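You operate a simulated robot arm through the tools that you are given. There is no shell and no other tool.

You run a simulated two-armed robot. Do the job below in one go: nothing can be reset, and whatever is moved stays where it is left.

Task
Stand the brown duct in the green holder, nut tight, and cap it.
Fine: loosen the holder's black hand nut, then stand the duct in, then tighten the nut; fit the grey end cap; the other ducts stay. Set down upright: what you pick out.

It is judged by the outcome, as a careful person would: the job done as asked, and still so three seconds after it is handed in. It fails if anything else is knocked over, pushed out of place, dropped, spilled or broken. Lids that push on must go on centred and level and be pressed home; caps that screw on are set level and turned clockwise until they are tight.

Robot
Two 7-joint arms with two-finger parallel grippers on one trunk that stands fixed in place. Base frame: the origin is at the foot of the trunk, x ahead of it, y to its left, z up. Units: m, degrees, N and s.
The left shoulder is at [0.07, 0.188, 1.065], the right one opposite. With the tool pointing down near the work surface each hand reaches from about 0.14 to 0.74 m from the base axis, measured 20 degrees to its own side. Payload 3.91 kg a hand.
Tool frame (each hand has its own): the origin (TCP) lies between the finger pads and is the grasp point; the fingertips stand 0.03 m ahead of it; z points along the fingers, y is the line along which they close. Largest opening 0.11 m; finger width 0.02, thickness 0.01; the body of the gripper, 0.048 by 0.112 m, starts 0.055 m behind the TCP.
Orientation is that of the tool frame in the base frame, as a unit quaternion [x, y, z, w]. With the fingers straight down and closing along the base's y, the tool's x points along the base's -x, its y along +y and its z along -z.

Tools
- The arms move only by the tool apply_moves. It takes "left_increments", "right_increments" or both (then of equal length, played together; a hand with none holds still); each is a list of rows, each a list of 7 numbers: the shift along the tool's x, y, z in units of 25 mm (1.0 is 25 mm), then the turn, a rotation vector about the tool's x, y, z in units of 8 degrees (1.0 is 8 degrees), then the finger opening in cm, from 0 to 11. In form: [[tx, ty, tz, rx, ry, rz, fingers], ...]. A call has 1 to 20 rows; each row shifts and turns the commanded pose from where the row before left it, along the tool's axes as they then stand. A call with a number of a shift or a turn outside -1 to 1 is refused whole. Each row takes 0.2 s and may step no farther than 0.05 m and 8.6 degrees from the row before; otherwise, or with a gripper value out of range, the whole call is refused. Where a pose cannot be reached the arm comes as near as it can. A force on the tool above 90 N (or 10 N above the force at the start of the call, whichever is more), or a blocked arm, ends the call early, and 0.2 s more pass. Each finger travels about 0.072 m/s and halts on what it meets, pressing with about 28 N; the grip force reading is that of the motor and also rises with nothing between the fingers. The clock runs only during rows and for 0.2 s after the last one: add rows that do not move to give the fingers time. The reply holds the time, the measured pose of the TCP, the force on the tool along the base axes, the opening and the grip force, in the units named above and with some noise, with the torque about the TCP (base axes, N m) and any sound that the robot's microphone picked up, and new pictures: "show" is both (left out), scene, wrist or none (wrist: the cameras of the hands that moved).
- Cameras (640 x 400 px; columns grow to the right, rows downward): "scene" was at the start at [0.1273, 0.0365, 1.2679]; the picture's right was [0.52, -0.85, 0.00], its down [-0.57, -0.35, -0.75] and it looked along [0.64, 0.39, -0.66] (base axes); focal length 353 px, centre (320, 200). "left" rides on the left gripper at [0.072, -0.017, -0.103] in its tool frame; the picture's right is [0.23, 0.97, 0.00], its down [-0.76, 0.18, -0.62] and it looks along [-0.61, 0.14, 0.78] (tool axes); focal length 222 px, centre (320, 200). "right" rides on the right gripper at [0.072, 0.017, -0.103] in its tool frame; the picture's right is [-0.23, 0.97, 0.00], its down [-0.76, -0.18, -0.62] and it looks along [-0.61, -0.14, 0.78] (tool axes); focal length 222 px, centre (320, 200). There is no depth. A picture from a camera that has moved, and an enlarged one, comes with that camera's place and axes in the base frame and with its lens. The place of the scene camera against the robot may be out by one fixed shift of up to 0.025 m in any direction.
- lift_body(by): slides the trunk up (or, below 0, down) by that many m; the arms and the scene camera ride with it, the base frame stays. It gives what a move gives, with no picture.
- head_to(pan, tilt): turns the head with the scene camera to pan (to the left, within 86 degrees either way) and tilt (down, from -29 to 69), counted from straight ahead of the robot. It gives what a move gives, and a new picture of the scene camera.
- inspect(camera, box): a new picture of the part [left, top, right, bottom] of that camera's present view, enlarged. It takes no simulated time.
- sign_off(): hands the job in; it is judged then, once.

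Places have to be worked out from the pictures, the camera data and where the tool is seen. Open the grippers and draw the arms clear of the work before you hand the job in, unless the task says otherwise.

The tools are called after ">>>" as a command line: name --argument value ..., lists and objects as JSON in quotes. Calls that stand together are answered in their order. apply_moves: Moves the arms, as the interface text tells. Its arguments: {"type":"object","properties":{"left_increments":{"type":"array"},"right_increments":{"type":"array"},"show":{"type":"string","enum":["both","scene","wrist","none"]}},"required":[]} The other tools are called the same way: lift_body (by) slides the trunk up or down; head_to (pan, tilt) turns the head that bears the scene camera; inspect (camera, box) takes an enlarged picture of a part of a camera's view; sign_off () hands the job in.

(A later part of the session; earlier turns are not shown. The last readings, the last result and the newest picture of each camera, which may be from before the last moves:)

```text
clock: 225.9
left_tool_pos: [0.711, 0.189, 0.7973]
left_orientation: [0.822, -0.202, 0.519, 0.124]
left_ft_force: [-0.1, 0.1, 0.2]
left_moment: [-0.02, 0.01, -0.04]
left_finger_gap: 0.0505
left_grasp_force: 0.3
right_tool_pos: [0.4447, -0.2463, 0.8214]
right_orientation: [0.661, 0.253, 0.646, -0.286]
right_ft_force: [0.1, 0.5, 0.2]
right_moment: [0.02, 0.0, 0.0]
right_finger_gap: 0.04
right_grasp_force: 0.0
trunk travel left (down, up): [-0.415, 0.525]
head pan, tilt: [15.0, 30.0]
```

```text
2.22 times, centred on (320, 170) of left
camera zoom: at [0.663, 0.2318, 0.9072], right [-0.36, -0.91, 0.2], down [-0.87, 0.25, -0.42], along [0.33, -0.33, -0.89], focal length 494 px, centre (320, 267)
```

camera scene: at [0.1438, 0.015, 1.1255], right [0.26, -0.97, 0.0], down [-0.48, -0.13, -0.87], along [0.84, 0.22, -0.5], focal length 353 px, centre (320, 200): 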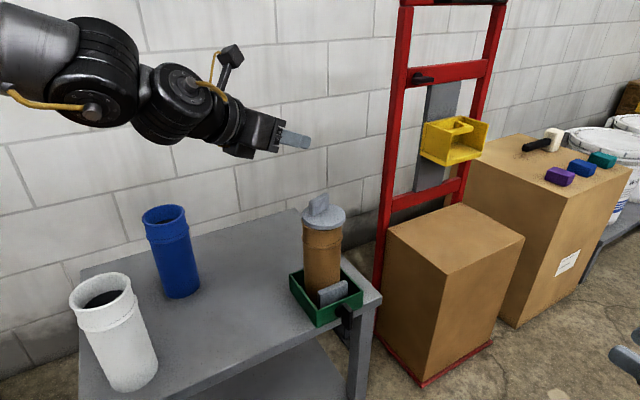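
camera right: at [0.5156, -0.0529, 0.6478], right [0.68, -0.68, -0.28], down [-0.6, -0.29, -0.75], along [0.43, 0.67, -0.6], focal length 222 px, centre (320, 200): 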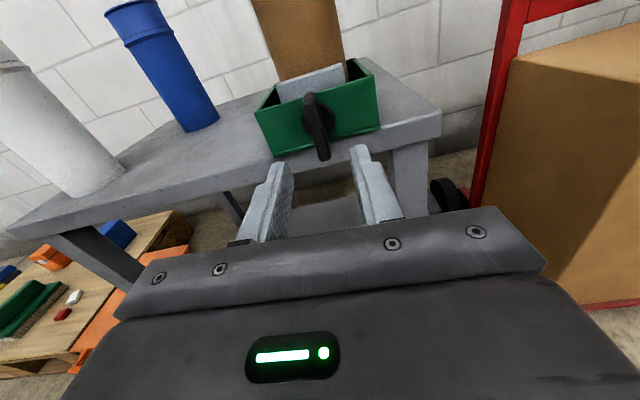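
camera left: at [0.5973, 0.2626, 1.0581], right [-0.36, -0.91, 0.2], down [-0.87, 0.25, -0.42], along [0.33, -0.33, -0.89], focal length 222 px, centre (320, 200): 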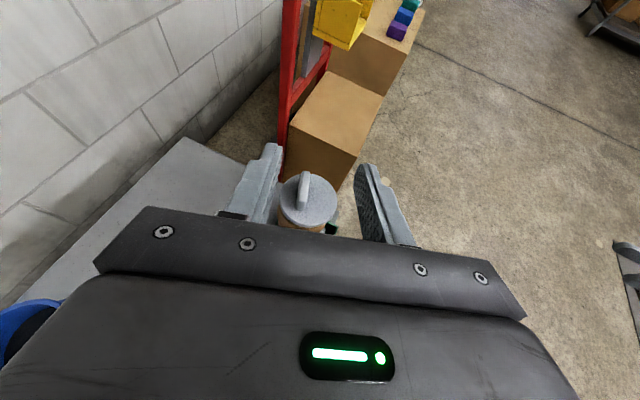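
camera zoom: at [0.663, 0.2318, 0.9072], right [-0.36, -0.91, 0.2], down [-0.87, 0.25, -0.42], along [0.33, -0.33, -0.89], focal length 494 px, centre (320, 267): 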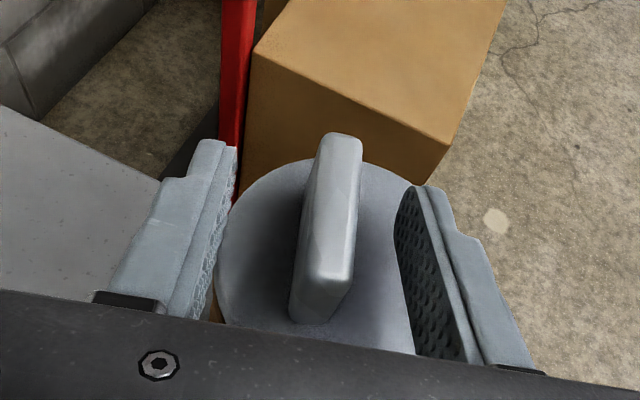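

Slightly too far left by about 1 mm; I correct that, then close on the bar slowly.

>>> apply_moves --left_increments '[[0, 0.05, 0, 0, 0, 0, 4], [0, 0, 0, 0, 0, 0, 3], [0, 0, 0, 0, 0, 0, 2], [0, 0, 0, 0, 0, 0, 1.5], [0, 0, 0, 0, 0, 0, 1], [0, 0, 0, 0, 0, 0, 0.6]]' --show "none"

>>> inspect --camera "scene" --box '[290, 185, 360, 265]'

```text
clock: 227.3
left_tool_pos: [0.7071, 0.1885, 0.7974]
left_orientation: [0.821, -0.203, 0.519, 0.125]
left_ft_force: [-0.3, 0.5, -0.4]
left_moment: [-0.05, 0.0, 0.02]
left_finger_gap: 0.0124
left_grasp_force: 28.3
right_tool_pos: [0.4444, -0.2459, 0.8219]
right_orientation: [0.661, 0.253, 0.646, -0.286]
right_ft_force: [0.5, -0.3, -0.4]
right_moment: [-0.05, 0.01, -0.02]
right_finger_gap: 0.04
right_grasp_force: 0.0
trunk travel left (down, up): [-0.415, 0.525]
head pan, tilt: [15.0, 30.0]
```

```text
5.00 times, centred on (325, 225) of scene
camera zoom: at [0.1431, 0.0157, 1.1256], right [0.26, -0.97, 0.0], down [-0.48, -0.13, -0.87], along [0.84, 0.22, -0.5], focal length 1765 px, centre (295, 75)
```

zoom: 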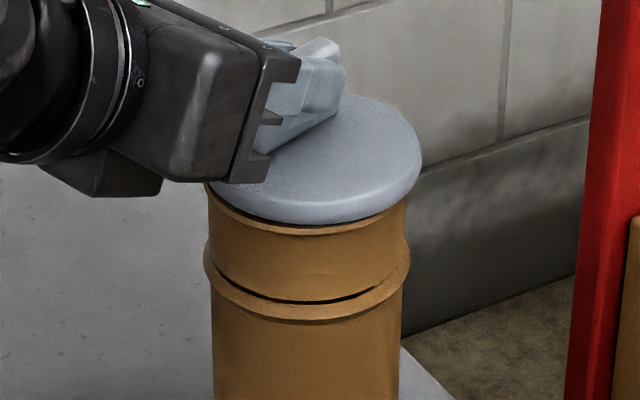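

Moved about halfway; the flange is still ~1.8 mm to the right. Holding the bar, I shift the cap 2 mm further left.

>>> apply_moves --left_increments '[[-0.02, -0.065, -0.05, 0, 0, 0, 0.6], [0, 0, 0, 0, 0, 0, 0.6]]' --show "none"

>>> inspect --camera "scene" --box '[290, 185, 360, 265]'

```text
clock: 227.9
left_tool_pos: [0.7073, 0.1897, 0.7986]
left_orientation: [0.821, -0.202, 0.519, 0.124]
left_ft_force: [-0.2, 0.6, 0.0]
left_moment: [-0.08, -0.03, 0.03]
left_finger_gap: 0.0122
left_grasp_force: 27.7
right_tool_pos: [0.4444, -0.246, 0.8221]
right_orientation: [0.661, 0.253, 0.646, -0.285]
right_ft_force: [-0.3, -0.2, 0.1]
right_moment: [-0.02, 0.0, -0.01]
right_finger_gap: 0.0401
right_grasp_force: 0.1
trunk travel left (down, up): [-0.415, 0.525]
head pan, tilt: [15.0, 30.0]
```

```text
5.00 times, centred on (325, 225) of scene
camera zoom: at [0.1431, 0.0156, 1.1256], right [0.26, -0.97, 0.0], down [-0.48, -0.13, -0.87], along [0.84, 0.22, -0.5], focal length 1765 px, centre (295, 75)
```

zoom: 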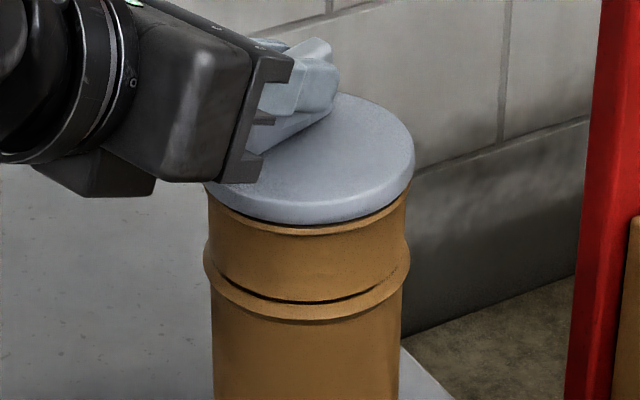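

A touch too far now (~1.4 mm to the left). I nudge back by about 1.2 mm.

>>> apply_moves --left_increments '[[0.01, 0.045, 0.03, 0, 0, 0, 0.6], [0, 0, 0, 0, 0, 0, 0.6]]' --show "none"

>>> inspect --camera "scene" --box '[290, 185, 360, 265]'

```text
clock: 228.5
left_tool_pos: [0.708, 0.1881, 0.7987]
left_orientation: [0.821, -0.202, 0.519, 0.125]
left_ft_force: [-0.3, 1.0, 0.4]
left_moment: [0.01, 0.02, -0.05]
left_finger_gap: 0.0124
left_grasp_force: 28.3
right_tool_pos: [0.444, -0.2466, 0.8217]
right_orientation: [0.661, 0.253, 0.646, -0.285]
right_ft_force: [0.4, 0.0, 0.2]
right_moment: [-0.01, 0.03, 0.02]
right_finger_gap: 0.0399
right_grasp_force: 0.0
trunk travel left (down, up): [-0.415, 0.525]
head pan, tilt: [15.0, 30.0]
```

```text
5.00 times, centred on (325, 225) of scene
camera zoom: at [0.1432, 0.0157, 1.1256], right [0.26, -0.97, 0.0], down [-0.48, -0.13, -0.87], along [0.84, 0.22, -0.5], focal length 1765 px, centre (295, 75)
```

zoom: 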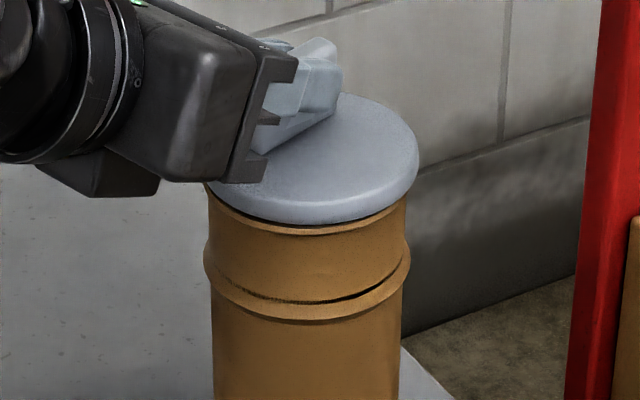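

Now the flange and the duct coincide within about 0.5 mm, with no load on the hand. I open the fingers slowly and check again.

>>> apply_moves --left_increments '[[0, 0, 0, 0, 0, 0, 1.4], [0, 0, 0, 0, 0, 0, 1.8], [0, 0, 0, 0, 0, 0, 2.5], [0, 0, 0, 0, 0, 0, 3.5], [0, 0, 0, 0, 0, 0, 4.5], [0, 0, 0, 0, 0, 0, 5]]' --show "none"

>>> inspect --camera "scene" --box '[290, 185, 360, 265]'

```text
clock: 229.9
left_tool_pos: [0.7082, 0.1885, 0.7988]
left_orientation: [0.821, -0.202, 0.519, 0.125]
left_ft_force: [-0.4, -0.1, -0.1]
left_moment: [0.0, -0.03, -0.02]
left_finger_gap: 0.0501
left_grasp_force: 0.1
right_tool_pos: [0.445, -0.2476, 0.8222]
right_orientation: [0.661, 0.252, 0.646, -0.286]
right_ft_force: [-0.2, -0.1, -0.8]
right_moment: [0.0, 0.01, 0.02]
right_finger_gap: 0.0399
right_grasp_force: 0.0
trunk travel left (down, up): [-0.415, 0.525]
head pan, tilt: [15.0, 30.0]
```

```text
5.00 times, centred on (325, 225) of scene
camera zoom: at [0.1431, 0.0157, 1.1256], right [0.26, -0.97, 0.0], down [-0.48, -0.13, -0.87], along [0.84, 0.22, -0.5], focal length 1765 px, centre (295, 75)
```

zoom: 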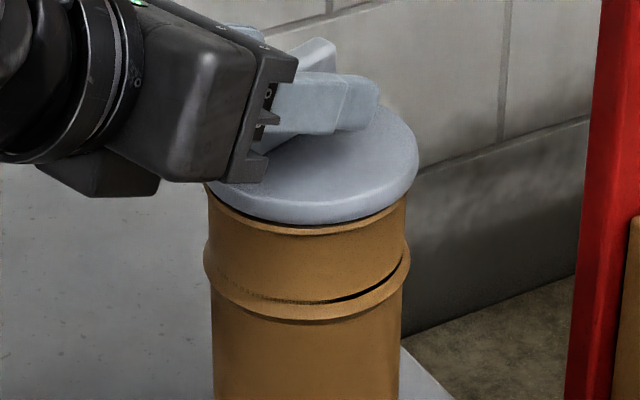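

It stays exactly centred. I raise the hand, close the fingers and give the cap one gentle vertical press on the bar's top to make sure it is down.

>>> apply_moves --left_increments '[[0.722, 0, -0.345, 0, 0, 0, 5], [0.722, 0, -0.345, 0, 0, 0, 5], [-0.22, -0.012, -0.47, 0, 0, 0, 2], [0, 0, 0, 0, 0, 0, 0], [0, 0, 0, 0, 0, 0, 0], [-0.28, 0, 0.133, 0, 0, 0, 0], [-0.2, 0, 0.095, 0, 0, 0, 0]]' --show "none"

>>> apply_moves --left_increments '[[-0.11, 0, 0.052, 0, 0, 0, 0], [-0.07, 0, 0.034, 0, 0, 0, 0]]' --show "none"

```text
clock: 231.5
left_tool_pos: [0.6961, 0.1959, 0.826]
left_orientation: [0.821, -0.202, 0.519, 0.125]
left_ft_force: [0.2, 0.5, -0.4]
left_moment: [-0.06, 0.01, -0.03]
left_finger_gap: 0.0
left_grasp_force: 28.3
right_tool_pos: [0.4448, -0.2447, 0.8213]
right_orientation: [0.661, 0.253, 0.646, -0.286]
right_ft_force: [0.0, 0.2, -0.1]
right_moment: [0.01, 0.01, -0.01]
right_finger_gap: 0.04
right_grasp_force: 0.0
trunk travel left (down, up): [-0.415, 0.525]
head pan, tilt: [15.0, 30.0]
```

```text
clock: 232.1
left_tool_pos: [0.6968, 0.1934, 0.8215]
left_orientation: [0.821, -0.202, 0.52, 0.124]
left_ft_force: [-0.2, 0.3, 1.6]
left_moment: [-0.02, -0.05, 0.03]
left_finger_gap: 0.0002
left_grasp_force: 28.5
right_tool_pos: [0.4434, -0.2464, 0.8216]
right_orientation: [0.661, 0.253, 0.647, -0.285]
right_ft_force: [1.2, -0.8, 0.0]
right_moment: [0.01, 0.01, 0.01]
right_finger_gap: 0.0399
right_grasp_force: 0.1
trunk travel left (down, up): [-0.415, 0.525]
head pan, tilt: [15.0, 30.0]
```

Just touching. I press in two small steps to about 15–20 N.

>>> apply_moves --left_increments '[[-0.07, 0, 0.034, 0, 0, 0, 0]]' --show "none"

>>> apply_moves --left_increments '[[-0.05, 0, 0.024, 0, 0, 0, 0]]' --show "none"

>>> inspect --camera "scene" --box '[290, 185, 360, 265]'

```text
clock: 232.5
left_tool_pos: [0.6956, 0.1954, 0.8206]
left_orientation: [0.82, -0.201, 0.521, 0.124]
left_ft_force: [-1.0, 1.0, 8.4]
left_moment: [-0.06, -0.16, 0.06]
left_finger_gap: 0.0003
left_grasp_force: 27.6
right_tool_pos: [0.4446, -0.2465, 0.8224]
right_orientation: [0.66, 0.254, 0.646, -0.286]
right_ft_force: [-0.2, -0.4, 0.5]
right_moment: [-0.03, 0.0, -0.02]
right_finger_gap: 0.0401
right_grasp_force: 0.1
trunk travel left (down, up): [-0.415, 0.525]
head pan, tilt: [15.0, 30.0]
```

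```text
clock: 232.9
left_tool_pos: [0.6952, 0.1953, 0.8204]
left_orientation: [0.82, -0.201, 0.522, 0.124]
left_ft_force: [0.9, 2.8, 16.5]
left_moment: [-0.12, -0.32, 0.06]
left_finger_gap: 0.0
left_grasp_force: 28.0
right_tool_pos: [0.443, -0.247, 0.8226]
right_orientation: [0.66, 0.253, 0.647, -0.285]
right_ft_force: [-0.4, 0.2, -0.5]
right_moment: [0.01, 0.0, 0.01]
right_finger_gap: 0.0402
right_grasp_force: 0.1
trunk travel left (down, up): [-0.415, 0.525]
head pan, tilt: [15.0, 30.0]
```

```text
5.00 times, centred on (325, 225) of scene
camera zoom: at [0.1411, 0.0155, 1.1261], right [0.26, -0.97, 0.0], down [-0.48, -0.13, -0.87], along [0.84, 0.22, -0.5], focal length 1765 px, centre (295, 75)
```

zoom: 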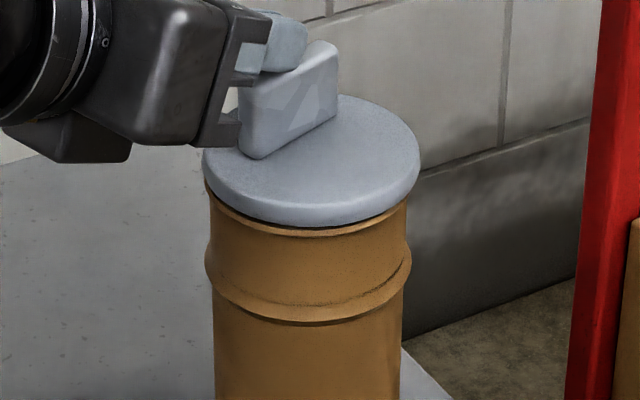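

The cap bears 16 N at the same height as before, so it is fully home and still centred within about 1 mm. I lift off, back away and check once more.

>>> apply_moves --left_increments '[[0.15, 0, -0.072, 0, 0, 0, 0], [0.4, 0, -0.19, 0, 0, 0, 0], [0.6, 0, -0.5, 0, 0, 0, 0], [0.4, 0, -0.9, 0, 0, 0, 3], [0.4, 0, -0.9, 0, 0, 0, 6]]' --show "none"

>>> inspect --camera "scene" --box '[290, 185, 360, 265]'

```text
clock: 234.1
left_tool_pos: [0.6619, 0.2121, 0.8895]
left_orientation: [0.822, -0.201, 0.519, 0.123]
left_ft_force: [0.2, 0.4, -0.2]
left_moment: [0.01, 0.01, 0.0]
left_finger_gap: 0.06
left_grasp_force: 0.0
right_tool_pos: [0.4445, -0.2462, 0.8221]
right_orientation: [0.661, 0.253, 0.646, -0.285]
right_ft_force: [-0.6, 0.3, 0.3]
right_moment: [0.02, 0.0, 0.04]
right_finger_gap: 0.0403
right_grasp_force: 0.1
trunk travel left (down, up): [-0.415, 0.525]
head pan, tilt: [15.0, 30.0]
```

```text
5.00 times, centred on (325, 225) of scene
camera zoom: at [0.1425, 0.0157, 1.1257], right [0.26, -0.97, 0.0], down [-0.48, -0.13, -0.87], along [0.84, 0.22, -0.5], focal length 1765 px, centre (295, 75)
```

zoom: 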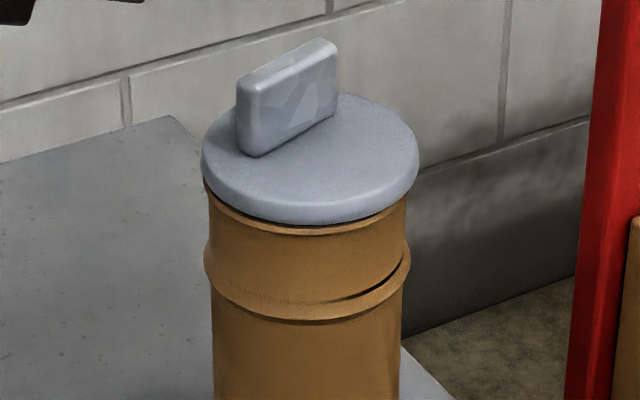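

The cap is centred to about 1 mm and level. I return the left arm to its parking place with the gripper open, and open the right gripper too.

>>> apply_moves --left_increments '[[0.9, 0, -0.43, 0, 0, 0, 8], [0.9, 0, -0.43, 0, 0, 0, 11], [-0.078, -0.2135, -0.9736, 0, 0, 0, 11], [-0.078, -0.2135, -0.9736, 0, 0, 0, 11], [-0.078, -0.2135, -0.9736, 0, 0, 0, 11], [-0.078, -0.2135, -0.9736, 0, 0, 0, 11], [-0.078, -0.2135, -0.9736, 0, 0, 0, 11], [-0.078, -0.2135, -0.9736, 0, 0, 0, 11], [-0.078, -0.2135, -0.9736, 0, 0, 0, 11], [-0.078, -0.2135, -0.9736, 0, 0, 0, 11], [-0.078, -0.2135, -0.9736, 0, 0, 0, 11], [-0.078, -0.2135, -0.9736, 0, 0, 0, 11], [-0.078, -0.2135, -0.9736, 0, 0, 0, 11], [-0.078, -0.2135, -0.9736, 0, 0, 0, 11], [-0.078, -0.2135, -0.9736, 0, 0, 0, 11], [-0.078, -0.2135, -0.9736, 0, 0, 0, 11], [-0.078, -0.2135, -0.9736, 0, 0, 0, 11], [-0.078, -0.2135, -0.9736, 0, 0, 0, 11], [-0.078, -0.2135, -0.9736, 0, 0, 0, 11]]' --show "scene"

```text
clock: 238.1
left_tool_pos: [0.3615, 0.4679, 1.0885]
left_orientation: [0.821, -0.202, 0.519, 0.125]
left_ft_force: [0.4, -1.4, -0.2]
left_moment: [0.01, 0.0, -0.01]
left_finger_gap: 0.1102
left_grasp_force: 0.1
right_tool_pos: [0.4439, -0.2461, 0.8218]
right_orientation: [0.661, 0.253, 0.646, -0.286]
right_ft_force: [-0.6, -0.1, -0.6]
right_moment: [0.0, -0.01, -0.02]
right_finger_gap: 0.0401
right_grasp_force: 0.0
trunk travel left (down, up): [-0.415, 0.525]
head pan, tilt: [15.0, 30.0]
camera scene: at [0.1425, 0.0158, 1.1257], right [0.26, -0.97, 0.0], down [-0.48, -0.13, -0.87], along [0.84, 0.22, -0.5], focal length 353 px, centre (320, 200)
```

scene: 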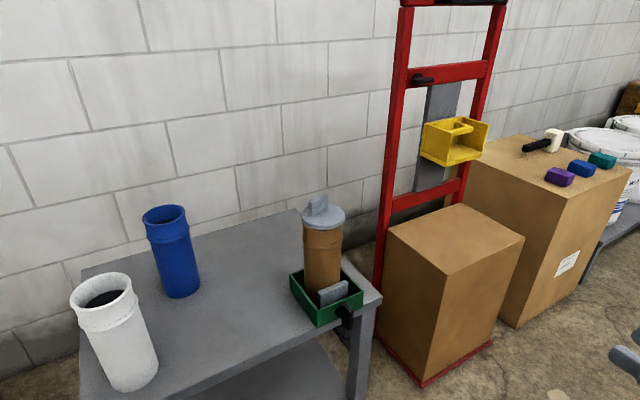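

Both arms are away from the work. For a final check of the clamping I lower the trunk again and bring the right wrist camera to look down on the jaw and nut.

>>> apply_moves --left_increments '[[-0.078, -0.2135, -0.9736, 0, 0, 0, 11], [0, 0, 0, 0, 0, 0, 11]]' --show "none"

>>> lift_body --by -0.255

>>> apply_moves --right_increments '[[0.394, -0.35, 0.96, 0, 0, 0, 4], [0.394, -0.35, 0.96, 0, 0, 0, 4], [0.394, -0.35, 0.96, 0, 0, 0, 4], [0.394, -0.35, 0.96, 0, 0, 0, 4], [0.394, -0.35, 0.96, 0, 0, 0, 4], [0.394, -0.35, 0.96, 0, 0, 0, 4], [0.394, -0.35, 0.96, 0, 0, 0, 4], [0.394, -0.35, 0.96, 0, 0, 0, 4], [0.394, -0.35, 0.96, 0, 0, 0, 4], [0.394, -0.35, 0.96, 0, 0, 0, 4], [0.394, -0.35, 0.96, 0, 0, 0, 4], [0.394, -0.35, 0.96, 0, 0, 0, 4], [0.394, -0.35, 0.96, 0, 0, 0, 4]]' --show "wrist"

```text
clock: 238.7
left_tool_pos: [0.3439, 0.4837, 1.0969]
left_orientation: [0.821, -0.203, 0.519, 0.126]
left_ft_force: [-0.2, 0.0, 0.5]
left_moment: [0.0, 0.04, -0.02]
left_finger_gap: 0.11
left_grasp_force: 0.0
right_tool_pos: [0.4443, -0.2462, 0.8213]
right_orientation: [0.66, 0.254, 0.646, -0.286]
right_ft_force: [-0.4, 0.6, 0.1]
right_moment: [-0.05, -0.01, 0.0]
right_finger_gap: 0.0403
right_grasp_force: 0.0
trunk travel left (down, up): [-0.415, 0.525]
head pan, tilt: [15.0, 30.0]
```

```text
clock: 241.4
left_tool_pos: [0.3441, 0.4837, 0.8419]
left_orientation: [0.821, -0.202, 0.519, 0.125]
left_ft_force: [-0.3, 0.0, 0.1]
left_moment: [0.0, -0.01, 0.01]
left_finger_gap: 0.1102
left_grasp_force: 0.0
right_tool_pos: [0.4447, -0.2457, 0.5672]
right_orientation: [0.661, 0.253, 0.646, -0.286]
right_ft_force: [0.3, 0.3, -0.2]
right_moment: [0.0, -0.01, -0.02]
right_finger_gap: 0.04
right_grasp_force: 0.0
trunk travel left (down, up): [-0.16, 0.78]
head pan, tilt: [15.0, 30.0]
```

```text
clock: 244.2
left_tool_pos: [0.3441, 0.4828, 0.8414]
left_orientation: [0.821, -0.201, 0.52, 0.124]
left_ft_force: [-0.7, 0.2, 0.7]
left_moment: [0.0, -0.01, 0.0]
left_finger_gap: 0.1101
left_grasp_force: 0.1
right_tool_pos: [0.5903, 0.0499, 0.6981]
right_orientation: [0.661, 0.254, 0.646, -0.285]
right_ft_force: [0.4, -0.6, 0.1]
right_moment: [-0.02, -0.02, 0.01]
right_finger_gap: 0.04
right_grasp_force: 0.1
trunk travel left (down, up): [-0.16, 0.78]
head pan, tilt: [15.0, 30.0]
camera right: at [0.5317, -0.037, 0.7705], right [0.68, -0.68, -0.28], down [-0.59, -0.29, -0.75], along [0.43, 0.67, -0.6], focal length 222 px, centre (320, 200)
```

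right: 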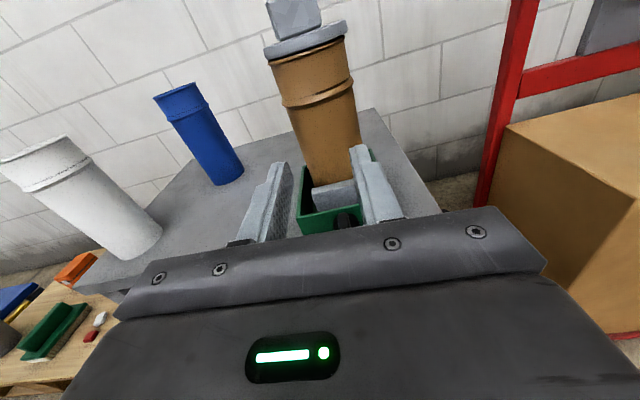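

I zoom on the line where the jaw meets the duct.

>>> inspect --camera "right" --box '[290, 140, 370, 220]'

>>> inspect --camera "right" --box '[240, 0, 380, 130]'

```text
5.00 times, centred on (330, 180) of right
camera zoom: at [0.5317, -0.037, 0.7705], right [0.68, -0.68, -0.28], down [-0.59, -0.29, -0.75], along [0.43, 0.67, -0.6], focal length 1111 px, centre (270, 300)
```

zoom: 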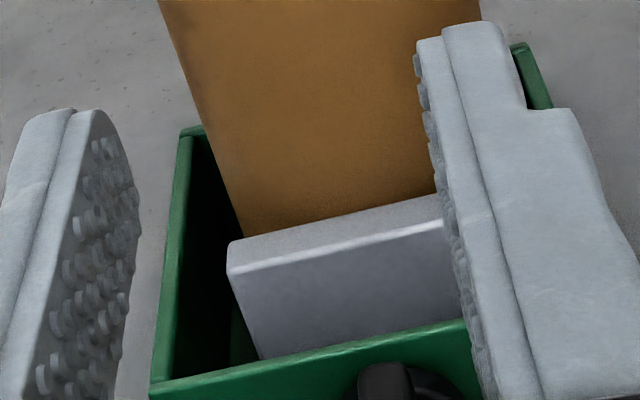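

```text
3.08 times, centred on (310, 65) of right
camera zoom: at [0.5317, -0.037, 0.7705], right [0.68, -0.68, -0.28], down [-0.59, -0.29, -0.75], along [0.43, 0.67, -0.6], focal length 684 px, centre (351, 615)
```

zoom: 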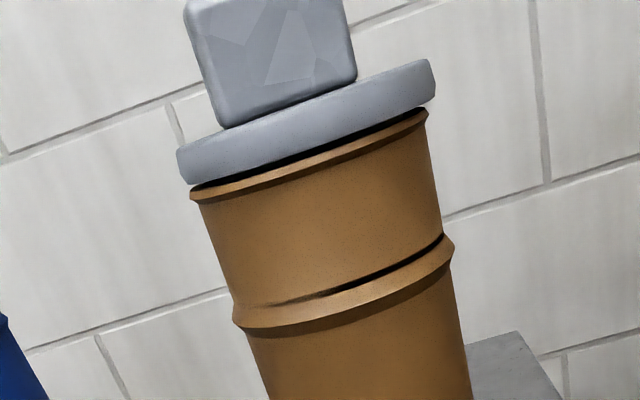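

The jaw does meet the duct. But in the second picture I see a dark gap between flange and rim, so I zoom in on it.

>>> inspect --camera "right" --box '[270, 10, 345, 60]'

>>> head_to --pan 15 --tilt 10

>>> inspect --camera "scene" --box '[295, 190, 355, 250]'

```text
8.00 times, centred on (308, 35) of right
camera zoom: at [0.5317, -0.037, 0.7705], right [0.68, -0.68, -0.28], down [-0.59, -0.29, -0.75], along [0.43, 0.67, -0.6], focal length 1777 px, centre (420, 1520)
```

zoom: 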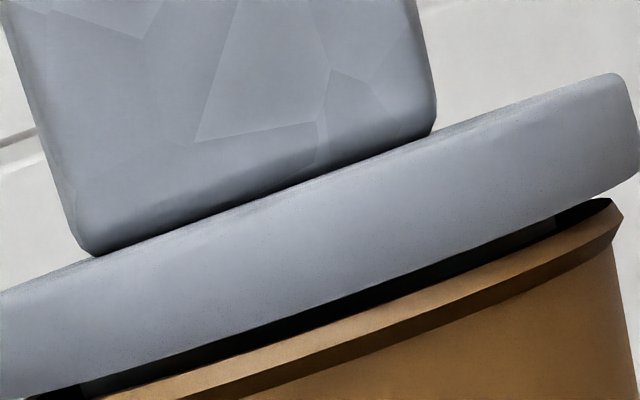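

```text
clock: 245.0
left_tool_pos: [0.3435, 0.4842, 0.8416]
left_orientation: [0.821, -0.201, 0.519, 0.124]
left_ft_force: [-0.8, -0.3, -0.5]
left_moment: [-0.04, 0.02, 0.0]
left_finger_gap: 0.1099
left_grasp_force: 0.0
right_tool_pos: [0.5894, 0.0502, 0.6975]
right_orientation: [0.661, 0.252, 0.646, -0.285]
right_ft_force: [-0.1, 0.0, 0.5]
right_moment: [-0.04, 0.03, 0.0]
right_finger_gap: 0.0399
right_grasp_force: 0.1
trunk travel left (down, up): [-0.16, 0.78]
head pan, tilt: [15.0, 10.0]
camera scene: at [0.1455, 0.0166, 0.9029], right [0.26, -0.97, 0.0], down [-0.17, -0.05, -0.98], along [0.95, 0.25, -0.17], focal length 353 px, centre (320, 200)
```

scene: 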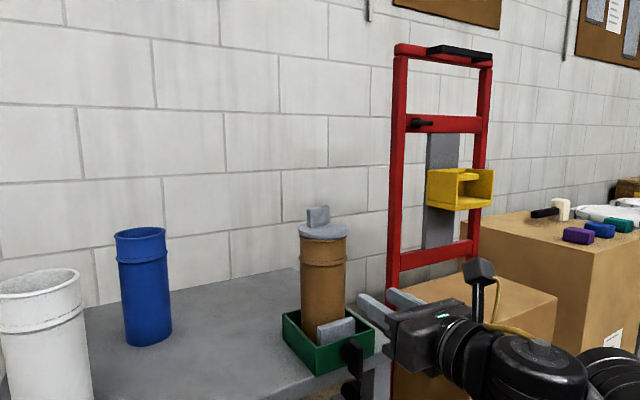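

```text
6.67 times, centred on (325, 220) of scene
camera zoom: at [0.1455, 0.0166, 0.9029], right [0.26, -0.97, 0.0], down [-0.17, -0.05, -0.98], along [0.95, 0.25, -0.17], focal length 2354 px, centre (287, 67)
```

zoom: 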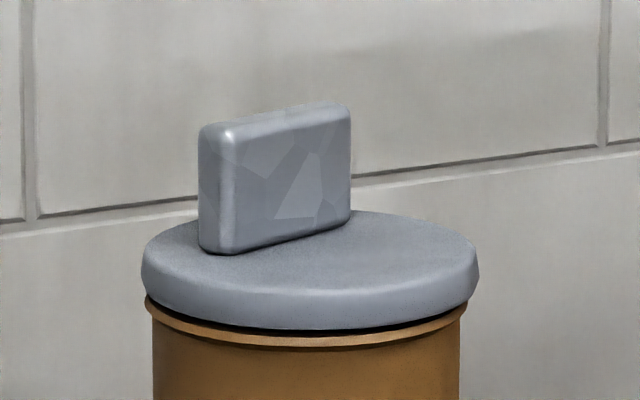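

The flange still stands about 2.5 mm proud of the rim all round, so the cap is not fully home yet; it was off-centre when I pressed hard before. Now that it is centred I will press again with more force. First I take the right hand back and raise the trunk.

>>> apply_moves --right_increments '[[-0.394, 0.35, -0.96, 0, 0, 0, 11], [-0.394, 0.35, -0.96, 0, 0, 0, 11], [-0.394, 0.35, -0.96, 0, 0, 0, 11], [-0.394, 0.35, -0.96, 0, 0, 0, 11], [-0.394, 0.35, -0.96, 0, 0, 0, 11], [-0.394, 0.35, -0.96, 0, 0, 0, 11], [-0.394, 0.35, -0.96, 0, 0, 0, 11], [-0.394, 0.35, -0.96, 0, 0, 0, 11], [-0.394, 0.35, -0.96, 0, 0, 0, 11], [-0.394, 0.35, -0.96, 0, 0, 0, 11], [-0.394, 0.35, -0.96, 0, 0, 0, 11], [-0.394, 0.35, -0.96, 0, 0, 0, 11], [-0.394, 0.35, -0.96, 0, 0, 0, 11]]' --show "none"

>>> lift_body --by 0.255

>>> apply_moves --left_increments '[[0.078, 0.2135, 0.9736, 0, 0, 0, 8], [0.078, 0.2135, 0.9736, 0, 0, 0, 6], [0.078, 0.2135, 0.9736, 0, 0, 0, 3], [0.078, 0.2135, 0.9736, 0, 0, 0, 0], [0.078, 0.2135, 0.9736, 0, 0, 0, 0], [0.078, 0.2135, 0.9736, 0, 0, 0, 0], [0.078, 0.2135, 0.9736, 0, 0, 0, 0], [0.078, 0.2135, 0.9736, 0, 0, 0, 0], [0.078, 0.2135, 0.9736, 0, 0, 0, 0], [0.078, 0.2135, 0.9736, 0, 0, 0, 0], [0.078, 0.2135, 0.9736, 0, 0, 0, 0], [0.078, 0.2135, 0.9736, 0, 0, 0, 0], [0.078, 0.2135, 0.9736, 0, 0, 0, 0], [0.078, 0.2135, 0.9736, 0, 0, 0, 0], [0.078, 0.2135, 0.9736, 0, 0, 0, 0], [0.078, 0.2135, 0.9736, 0, 0, 0, 0], [0.078, 0.2135, 0.9736, 0, 0, 0, 0]]' --show "none"

```text
clock: 247.8
left_tool_pos: [0.3434, 0.4834, 0.8428]
left_orientation: [0.821, -0.201, 0.519, 0.124]
left_ft_force: [0.0, 0.1, -0.9]
left_moment: [0.01, 0.0, -0.02]
left_finger_gap: 0.11
left_grasp_force: 0.0
right_tool_pos: [0.4439, -0.246, 0.568]
right_orientation: [0.66, 0.253, 0.647, -0.286]
right_ft_force: [-0.3, -0.1, 0.8]
right_moment: [0.02, 0.01, -0.02]
right_finger_gap: 0.1101
right_grasp_force: 0.1
trunk travel left (down, up): [-0.16, 0.78]
head pan, tilt: [15.0, 10.0]
```

```text
clock: 250.4
left_tool_pos: [0.3434, 0.4836, 1.0962]
left_orientation: [0.821, -0.202, 0.519, 0.125]
left_ft_force: [-0.4, -1.1, -0.7]
left_moment: [-0.01, 0.02, 0.02]
left_finger_gap: 0.11
left_grasp_force: 0.0
right_tool_pos: [0.4442, -0.2448, 0.8212]
right_orientation: [0.66, 0.254, 0.646, -0.286]
right_ft_force: [-0.8, 0.4, 0.2]
right_moment: [0.03, 0.02, -0.01]
right_finger_gap: 0.1102
right_grasp_force: 0.0
trunk travel left (down, up): [-0.415, 0.525]
head pan, tilt: [15.0, 10.0]
```

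```text
clock: 254.0
left_tool_pos: [0.6462, 0.2259, 0.9472]
left_orientation: [0.822, -0.201, 0.519, 0.124]
left_ft_force: [0.8, 0.5, -0.2]
left_moment: [-0.01, 0.0, -0.01]
left_finger_gap: 0.0001
left_grasp_force: 27.8
right_tool_pos: [0.4457, -0.2463, 0.8211]
right_orientation: [0.661, 0.253, 0.646, -0.286]
right_ft_force: [0.9, -1.0, -0.1]
right_moment: [-0.02, 0.01, 0.01]
right_finger_gap: 0.1097
right_grasp_force: 0.1
trunk travel left (down, up): [-0.415, 0.525]
head pan, tilt: [15.0, 10.0]
```

The closed left fist now comes in above the bar's centre, 1 cm above it.

>>> apply_moves --left_increments '[[-0.628, 0.04, 0.824, 0, 0, 0, 0], [-0.628, 0.04, 0.824, 0, 0, 0, 0], [-0.628, 0.04, 0.824, 0, 0, 0, 0], [-0.628, 0.04, 0.824, 0, 0, 0, 0], [-0.628, 0.04, 0.824, 0, 0, 0, 0]]' --show "none"

>>> head_to --pan 15 --tilt 30

>>> inspect --camera "scene" --box '[280, 170, 370, 270]'

```text
clock: 255.2
left_tool_pos: [0.698, 0.1945, 0.8313]
left_orientation: [0.821, -0.201, 0.52, 0.124]
left_ft_force: [0.2, -0.2, 1.2]
left_moment: [0.02, 0.0, -0.02]
left_finger_gap: 0.0
left_grasp_force: 27.8
right_tool_pos: [0.4444, -0.2453, 0.8205]
right_orientation: [0.661, 0.253, 0.646, -0.286]
right_ft_force: [-0.3, -0.8, 0.2]
right_moment: [0.03, -0.01, -0.02]
right_finger_gap: 0.1101
right_grasp_force: 0.0
trunk travel left (down, up): [-0.415, 0.525]
head pan, tilt: [15.0, 10.0]
```

```text
clock: 256.0
left_tool_pos: [0.6971, 0.1951, 0.8329]
left_orientation: [0.82, -0.203, 0.519, 0.126]
left_ft_force: [-0.8, 0.1, 0.1]
left_moment: [-0.03, -0.02, -0.02]
left_finger_gap: 0.0
left_grasp_force: 28.0
right_tool_pos: [0.4443, -0.2461, 0.8212]
right_orientation: [0.66, 0.254, 0.646, -0.287]
right_ft_force: [-0.5, 0.6, 0.0]
right_moment: [0.01, -0.01, 0.01]
right_finger_gap: 0.11
right_grasp_force: 0.1
trunk travel left (down, up): [-0.415, 0.525]
head pan, tilt: [15.0, 30.0]
camera scene: at [0.1432, 0.0158, 1.1257], right [0.26, -0.97, 0.0], down [-0.48, -0.13, -0.87], along [0.84, 0.22, -0.5], focal length 353 px, centre (320, 200)
```

scene: 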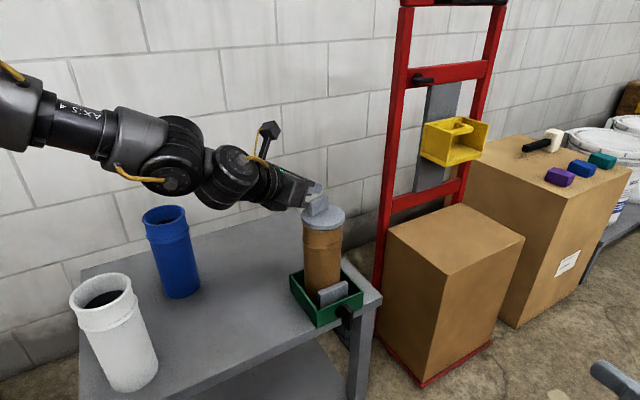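

```text
4.00 times, centred on (325, 220) of scene
camera zoom: at [0.1432, 0.0158, 1.1257], right [0.26, -0.97, 0.0], down [-0.48, -0.13, -0.87], along [0.84, 0.22, -0.5], focal length 1412 px, centre (300, 120)
```

zoom: 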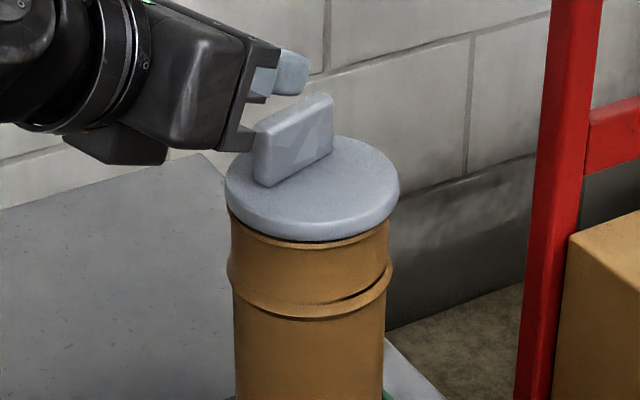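

I lower to contact and then increase the press step by step, watching the height for the cap to go down.

>>> apply_moves --left_increments '[[-0.22, 0, 0.105, 0, 0, 0, 0], [-0.25, 0, 0.119, 0, 0, 0, 0], [-0.09, 0, 0.043, 0, 0, 0, 0]]' --show "none"

>>> apply_moves --left_increments '[[-0.1, 0, 0.048, 0, 0, 0, 0]]' --show "none"

>>> apply_moves --left_increments '[[-0.1, 0, 0.048, 0, 0, 0, 0]]' --show "none"

>>> apply_moves --left_increments '[[-0.1, 0, 0.048, 0, 0, 0, 0]]' --show "none"

```text
clock: 256.8
left_tool_pos: [0.696, 0.1952, 0.8207]
left_orientation: [0.82, -0.202, 0.522, 0.124]
left_ft_force: [0.7, 1.2, 13.3]
left_moment: [-0.11, -0.27, 0.1]
left_finger_gap: 0.0001
left_grasp_force: 28.0
right_tool_pos: [0.4437, -0.2458, 0.8231]
right_orientation: [0.66, 0.253, 0.647, -0.285]
right_ft_force: [0.5, -0.2, 1.0]
right_moment: [-0.04, 0.02, 0.04]
right_finger_gap: 0.1102
right_grasp_force: 0.1
trunk travel left (down, up): [-0.415, 0.525]
head pan, tilt: [15.0, 30.0]
```

```text
clock: 257.2
left_tool_pos: [0.6958, 0.1947, 0.8211]
left_orientation: [0.818, -0.2, 0.524, 0.124]
left_ft_force: [4.6, 4.6, 28.3]
left_moment: [-0.22, -0.7, 0.17]
left_finger_gap: 0.0001
left_grasp_force: 28.0
right_tool_pos: [0.4427, -0.2463, 0.8237]
right_orientation: [0.66, 0.253, 0.647, -0.286]
right_ft_force: [0.2, 0.3, -0.5]
right_moment: [0.03, -0.02, -0.01]
right_finger_gap: 0.1102
right_grasp_force: 0.0
trunk travel left (down, up): [-0.415, 0.525]
head pan, tilt: [15.0, 30.0]
```

```text
clock: 257.6
left_tool_pos: [0.6951, 0.1937, 0.8195]
left_orientation: [0.817, -0.201, 0.527, 0.125]
left_ft_force: [5.4, 5.3, 40.9]
left_moment: [-0.33, -0.93, 0.23]
left_finger_gap: 0.0002
left_grasp_force: 27.8
right_tool_pos: [0.4416, -0.246, 0.8234]
right_orientation: [0.659, 0.255, 0.648, -0.286]
right_ft_force: [-0.2, 0.2, 0.6]
right_moment: [-0.03, 0.01, 0.0]
right_finger_gap: 0.11
right_grasp_force: 0.2
trunk travel left (down, up): [-0.415, 0.525]
head pan, tilt: [15.0, 30.0]
```

```text
clock: 258.0
left_tool_pos: [0.6945, 0.1935, 0.8193]
left_orientation: [0.815, -0.201, 0.529, 0.125]
left_ft_force: [5.8, 6.7, 47.0]
left_moment: [-0.35, -1.09, 0.23]
left_finger_gap: 0.0002
left_grasp_force: 28.2
right_tool_pos: [0.4405, -0.2453, 0.8237]
right_orientation: [0.659, 0.254, 0.648, -0.285]
right_ft_force: [0.7, -0.3, -0.3]
right_moment: [-0.03, 0.0, 0.02]
right_finger_gap: 0.1098
right_grasp_force: 0.0
trunk travel left (down, up): [-0.415, 0.525]
head pan, tilt: [15.0, 30.0]
```

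47 N and no drop yet. I check the picture for any sideways creep before pressing harder.

>>> inspect --camera "scene" --box '[290, 185, 360, 265]'

```text
5.00 times, centred on (325, 225) of scene
camera zoom: at [0.1378, 0.015, 1.1266], right [0.26, -0.97, 0.0], down [-0.48, -0.13, -0.87], along [0.84, 0.22, -0.5], focal length 1765 px, centre (295, 75)
```

zoom: 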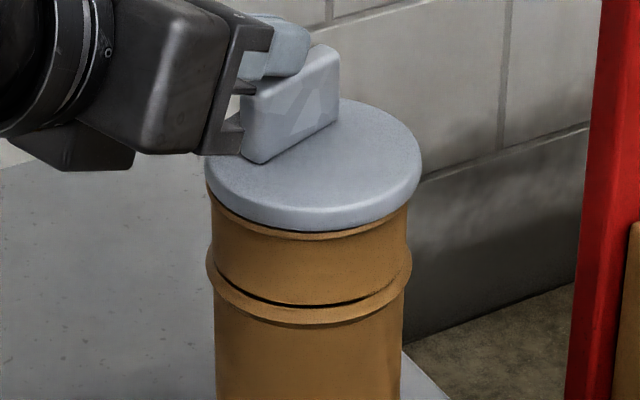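

Still centred. I continue up to roughly 75 N.

>>> apply_moves --left_increments '[[-0.12, 0, 0.058, 0, 0, 0, 0]]' --show "none"

>>> apply_moves --left_increments '[[-0.12, 0, 0.058, 0, 0, 0, 0]]' --show "none"

>>> apply_moves --left_increments '[[-0.1, 0, 0.048, 0, 0, 0, 0], [0, 0, 0, 0, 0, 0, 0]]' --show "none"

>>> inspect --camera "scene" --box '[290, 185, 360, 265]'

```text
clock: 258.4
left_tool_pos: [0.6953, 0.1933, 0.8204]
left_orientation: [0.814, -0.2, 0.531, 0.124]
left_ft_force: [5.6, 8.1, 53.7]
left_moment: [-0.4, -1.22, 0.27]
left_finger_gap: 0.0002
left_grasp_force: 28.0
right_tool_pos: [0.4407, -0.2465, 0.8249]
right_orientation: [0.659, 0.253, 0.648, -0.285]
right_ft_force: [-0.6, -0.9, -0.4]
right_moment: [0.0, 0.01, 0.01]
right_finger_gap: 0.11
right_grasp_force: 0.1
trunk travel left (down, up): [-0.415, 0.525]
head pan, tilt: [15.0, 30.0]
```

```text
clock: 258.8
left_tool_pos: [0.6957, 0.193, 0.8206]
left_orientation: [0.812, -0.2, 0.534, 0.125]
left_ft_force: [2.8, 8.7, 59.6]
left_moment: [-0.47, -1.26, 0.22]
left_finger_gap: 0.0
left_grasp_force: 28.0
right_tool_pos: [0.44, -0.2459, 0.8258]
right_orientation: [0.658, 0.255, 0.649, -0.286]
right_ft_force: [0.8, -0.5, -0.7]
right_moment: [0.02, -0.04, 0.02]
right_finger_gap: 0.11
right_grasp_force: 0.1
trunk travel left (down, up): [-0.415, 0.525]
head pan, tilt: [15.0, 30.0]
```

```text
clock: 259.4
left_tool_pos: [0.6955, 0.1926, 0.8187]
left_orientation: [0.811, -0.199, 0.536, 0.126]
left_ft_force: [0.6, 10.0, 64.0]
left_moment: [-0.45, -1.39, 0.2]
left_finger_gap: 0.0001
left_grasp_force: 27.6
right_tool_pos: [0.4375, -0.246, 0.8248]
right_orientation: [0.658, 0.255, 0.649, -0.285]
right_ft_force: [-0.6, 0.7, -0.4]
right_moment: [-0.02, -0.01, 0.0]
right_finger_gap: 0.1099
right_grasp_force: 0.0
trunk travel left (down, up): [-0.415, 0.525]
head pan, tilt: [15.0, 30.0]
```

```text
5.00 times, centred on (325, 225) of scene
camera zoom: at [0.1348, 0.0151, 1.1269], right [0.26, -0.97, 0.0], down [-0.48, -0.13, -0.87], along [0.84, 0.22, -0.49], focal length 1765 px, centre (295, 75)
```

zoom: 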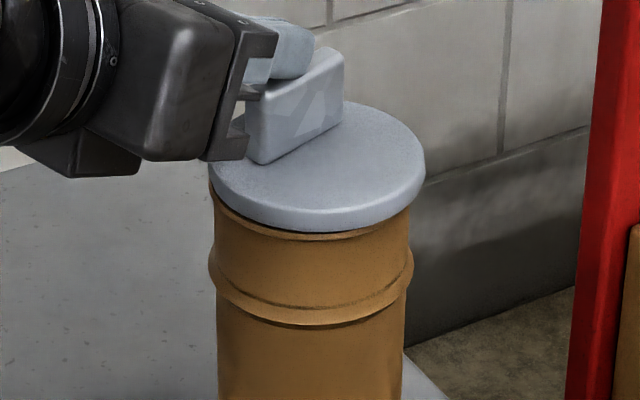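

Even 64 N does not move it, so it rests on something solid. I ease off and look into the mouth of the (identical) white duct to understand how deep the socket is.

>>> apply_moves --left_increments '[[0.5, 0, -0.24, 0, 0, 0, 0], [0.5, 0, -0.3, 0, 0, 0, 0], [0.5, 0, -0.6, 0, 0, 0, 0]]' --show "none"

>>> inspect --camera "scene" --box '[60, 260, 150, 340]'

>>> inspect --camera "scene" --box '[130, 195, 200, 255]'

>>> inspect --camera "scene" --box '[290, 185, 360, 265]'

```text
clock: 260.2
left_tool_pos: [0.6869, 0.2008, 0.8422]
left_orientation: [0.823, -0.202, 0.517, 0.124]
left_ft_force: [0.2, -0.6, 0.4]
left_moment: [-0.03, -0.01, -0.02]
left_finger_gap: 0.0001
left_grasp_force: 28.0
right_tool_pos: [0.4439, -0.2457, 0.8213]
right_orientation: [0.66, 0.253, 0.646, -0.287]
right_ft_force: [0.3, -0.5, 0.1]
right_moment: [0.0, 0.03, 0.01]
right_finger_gap: 0.1101
right_grasp_force: 0.0
trunk travel left (down, up): [-0.415, 0.525]
head pan, tilt: [15.0, 30.0]
```

```text
5.00 times, centred on (105, 300) of scene
camera zoom: at [0.142, 0.0156, 1.1253], right [0.26, -0.97, 0.0], down [-0.48, -0.13, -0.87], along [0.84, 0.22, -0.5], focal length 1765 px, centre (1395, -300)
```

zoom: 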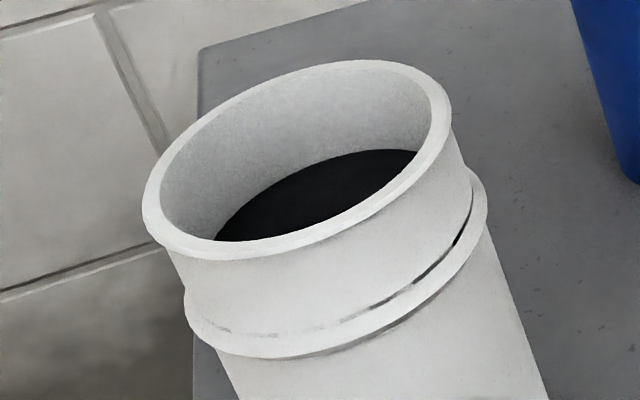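

```text
6.67 times, centred on (165, 225) of scene
camera zoom: at [0.142, 0.0156, 1.1253], right [0.26, -0.97, 0.0], down [-0.48, -0.13, -0.87], along [0.84, 0.22, -0.5], focal length 2354 px, centre (1353, 33)
```

zoom: 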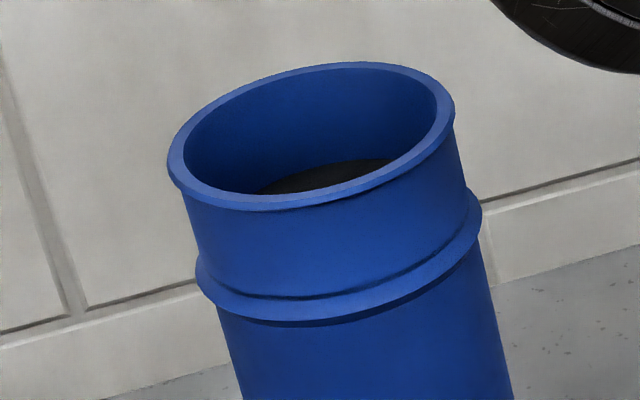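

```text
5.00 times, centred on (325, 225) of scene
camera zoom: at [0.142, 0.0156, 1.1253], right [0.26, -0.97, 0.0], down [-0.48, -0.13, -0.87], along [0.84, 0.22, -0.5], focal length 1765 px, centre (295, 75)
```

zoom: 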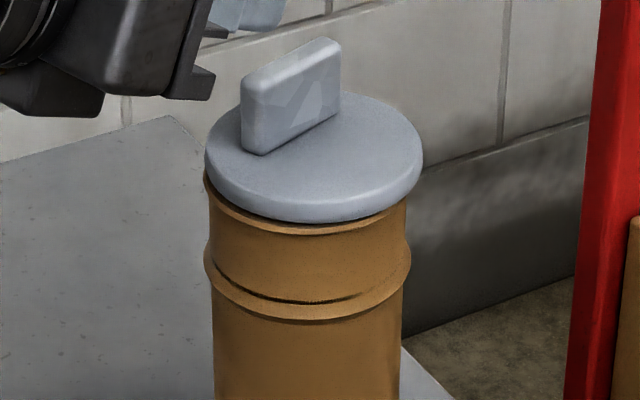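

The mouth ends in a flat black inner face about 3–4 cm down, so the plug may simply be bottoming there; but the bar handle could also mean that this cap screws in. I'll grip the bar again and try turning it clockwise about the cap's axis. First I go back behind it and re-grip.

>>> apply_moves --left_increments '[[-0.3, 0.09, -0.68, 0, 0, 0, 0], [-0.3, 0.09, -0.68, 0, 0, 0, 2], [0, 0, 0, 0, 0, 0, 4], [0, 0, 0, 0, 0, 0, 5]]' --show "none"

```text
clock: 261.2
left_tool_pos: [0.6529, 0.2122, 0.8471]
left_orientation: [0.821, -0.202, 0.519, 0.124]
left_ft_force: [0.3, 0.0, 0.6]
left_moment: [-0.01, -0.01, 0.0]
left_finger_gap: 0.05
left_grasp_force: 0.0
right_tool_pos: [0.4445, -0.246, 0.8213]
right_orientation: [0.661, 0.253, 0.647, -0.285]
right_ft_force: [-0.6, 0.0, -1.0]
right_moment: [-0.02, -0.03, -0.04]
right_finger_gap: 0.1102
right_grasp_force: 0.1
trunk travel left (down, up): [-0.415, 0.525]
head pan, tilt: [15.0, 30.0]
```

Now forward around the bar and close.

>>> apply_moves --left_increments '[[-0.182, -0.042, 0.751, 0, 0, 0, 5], [-0.182, -0.042, 0.751, 0, 0, 0, 5], [-0.182, -0.042, 0.751, 0, 0, 0, 5], [-0.182, -0.042, 0.751, 0, 0, 0, 5], [0, 0, 0, 0, 0, 0, 3.5], [0, 0, 0, 0, 0, 0, 2], [0, 0, 0, 0, 0, 0, 1], [0, 0, 0, 0, 0, 0, 0.5]]' --show "none"

>>> inspect --camera "scene" --box '[290, 185, 360, 265]'

```text
clock: 263.0
left_tool_pos: [0.7086, 0.1888, 0.7989]
left_orientation: [0.821, -0.202, 0.518, 0.125]
left_ft_force: [0.1, -0.5, 1.0]
left_moment: [-0.04, -0.02, 0.01]
left_finger_gap: 0.0125
left_grasp_force: 28.0
right_tool_pos: [0.444, -0.2463, 0.8214]
right_orientation: [0.661, 0.253, 0.646, -0.286]
right_ft_force: [1.0, 0.3, -0.3]
right_moment: [0.0, -0.03, 0.04]
right_finger_gap: 0.1099
right_grasp_force: 0.0
trunk travel left (down, up): [-0.415, 0.525]
head pan, tilt: [15.0, 30.0]
```

```text
5.00 times, centred on (325, 225) of scene
camera zoom: at [0.1431, 0.0158, 1.1256], right [0.26, -0.97, 0.0], down [-0.48, -0.13, -0.87], along [0.84, 0.22, -0.5], focal length 1765 px, centre (295, 75)
```

zoom: 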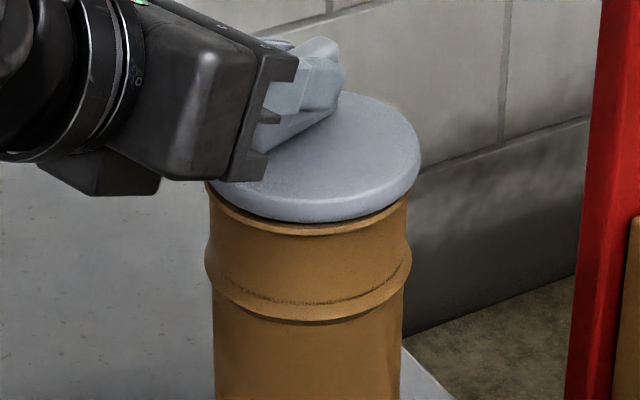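

Gripped and centred. With a light downward load I turn clockwise 24° about the cap's axis and watch torque and height.

>>> apply_moves --left_increments '[[-0.04, 0, 0.019, 0, 0, 0, 0.4], [0.0192, -0.047, 0.0412, -0.678, 0.005, 0.322, 0.4], [0.0192, -0.047, 0.0412, -0.678, 0.005, 0.322, 0.4], [0.0192, -0.047, 0.0412, -0.678, 0.005, 0.322, 0.4], [0.0192, -0.047, 0.0412, -0.678, 0.005, 0.322, 0.4]]' --show "none"

>>> inspect --camera "scene" --box '[290, 185, 360, 265]'

```text
clock: 264.2
left_tool_pos: [0.7136, 0.1905, 0.7987]
left_orientation: [0.761, -0.369, 0.483, 0.229]
left_ft_force: [-1.7, -1.5, 8.8]
left_moment: [-0.14, 0.03, 0.01]
left_finger_gap: 0.0124
left_grasp_force: 27.9
right_tool_pos: [0.4433, -0.2457, 0.8212]
right_orientation: [0.66, 0.254, 0.647, -0.286]
right_ft_force: [0.2, 0.0, 0.1]
right_moment: [-0.01, -0.01, -0.05]
right_finger_gap: 0.11
right_grasp_force: 0.1
trunk travel left (down, up): [-0.415, 0.525]
head pan, tilt: [15.0, 30.0]
```

```text
5.00 times, centred on (325, 225) of scene
camera zoom: at [0.1417, 0.0155, 1.1259], right [0.26, -0.97, 0.0], down [-0.48, -0.13, -0.87], along [0.84, 0.22, -0.5], focal length 1765 px, centre (295, 75)
```

zoom: 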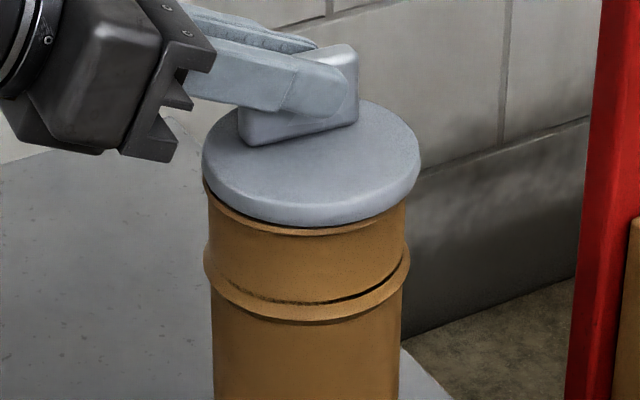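

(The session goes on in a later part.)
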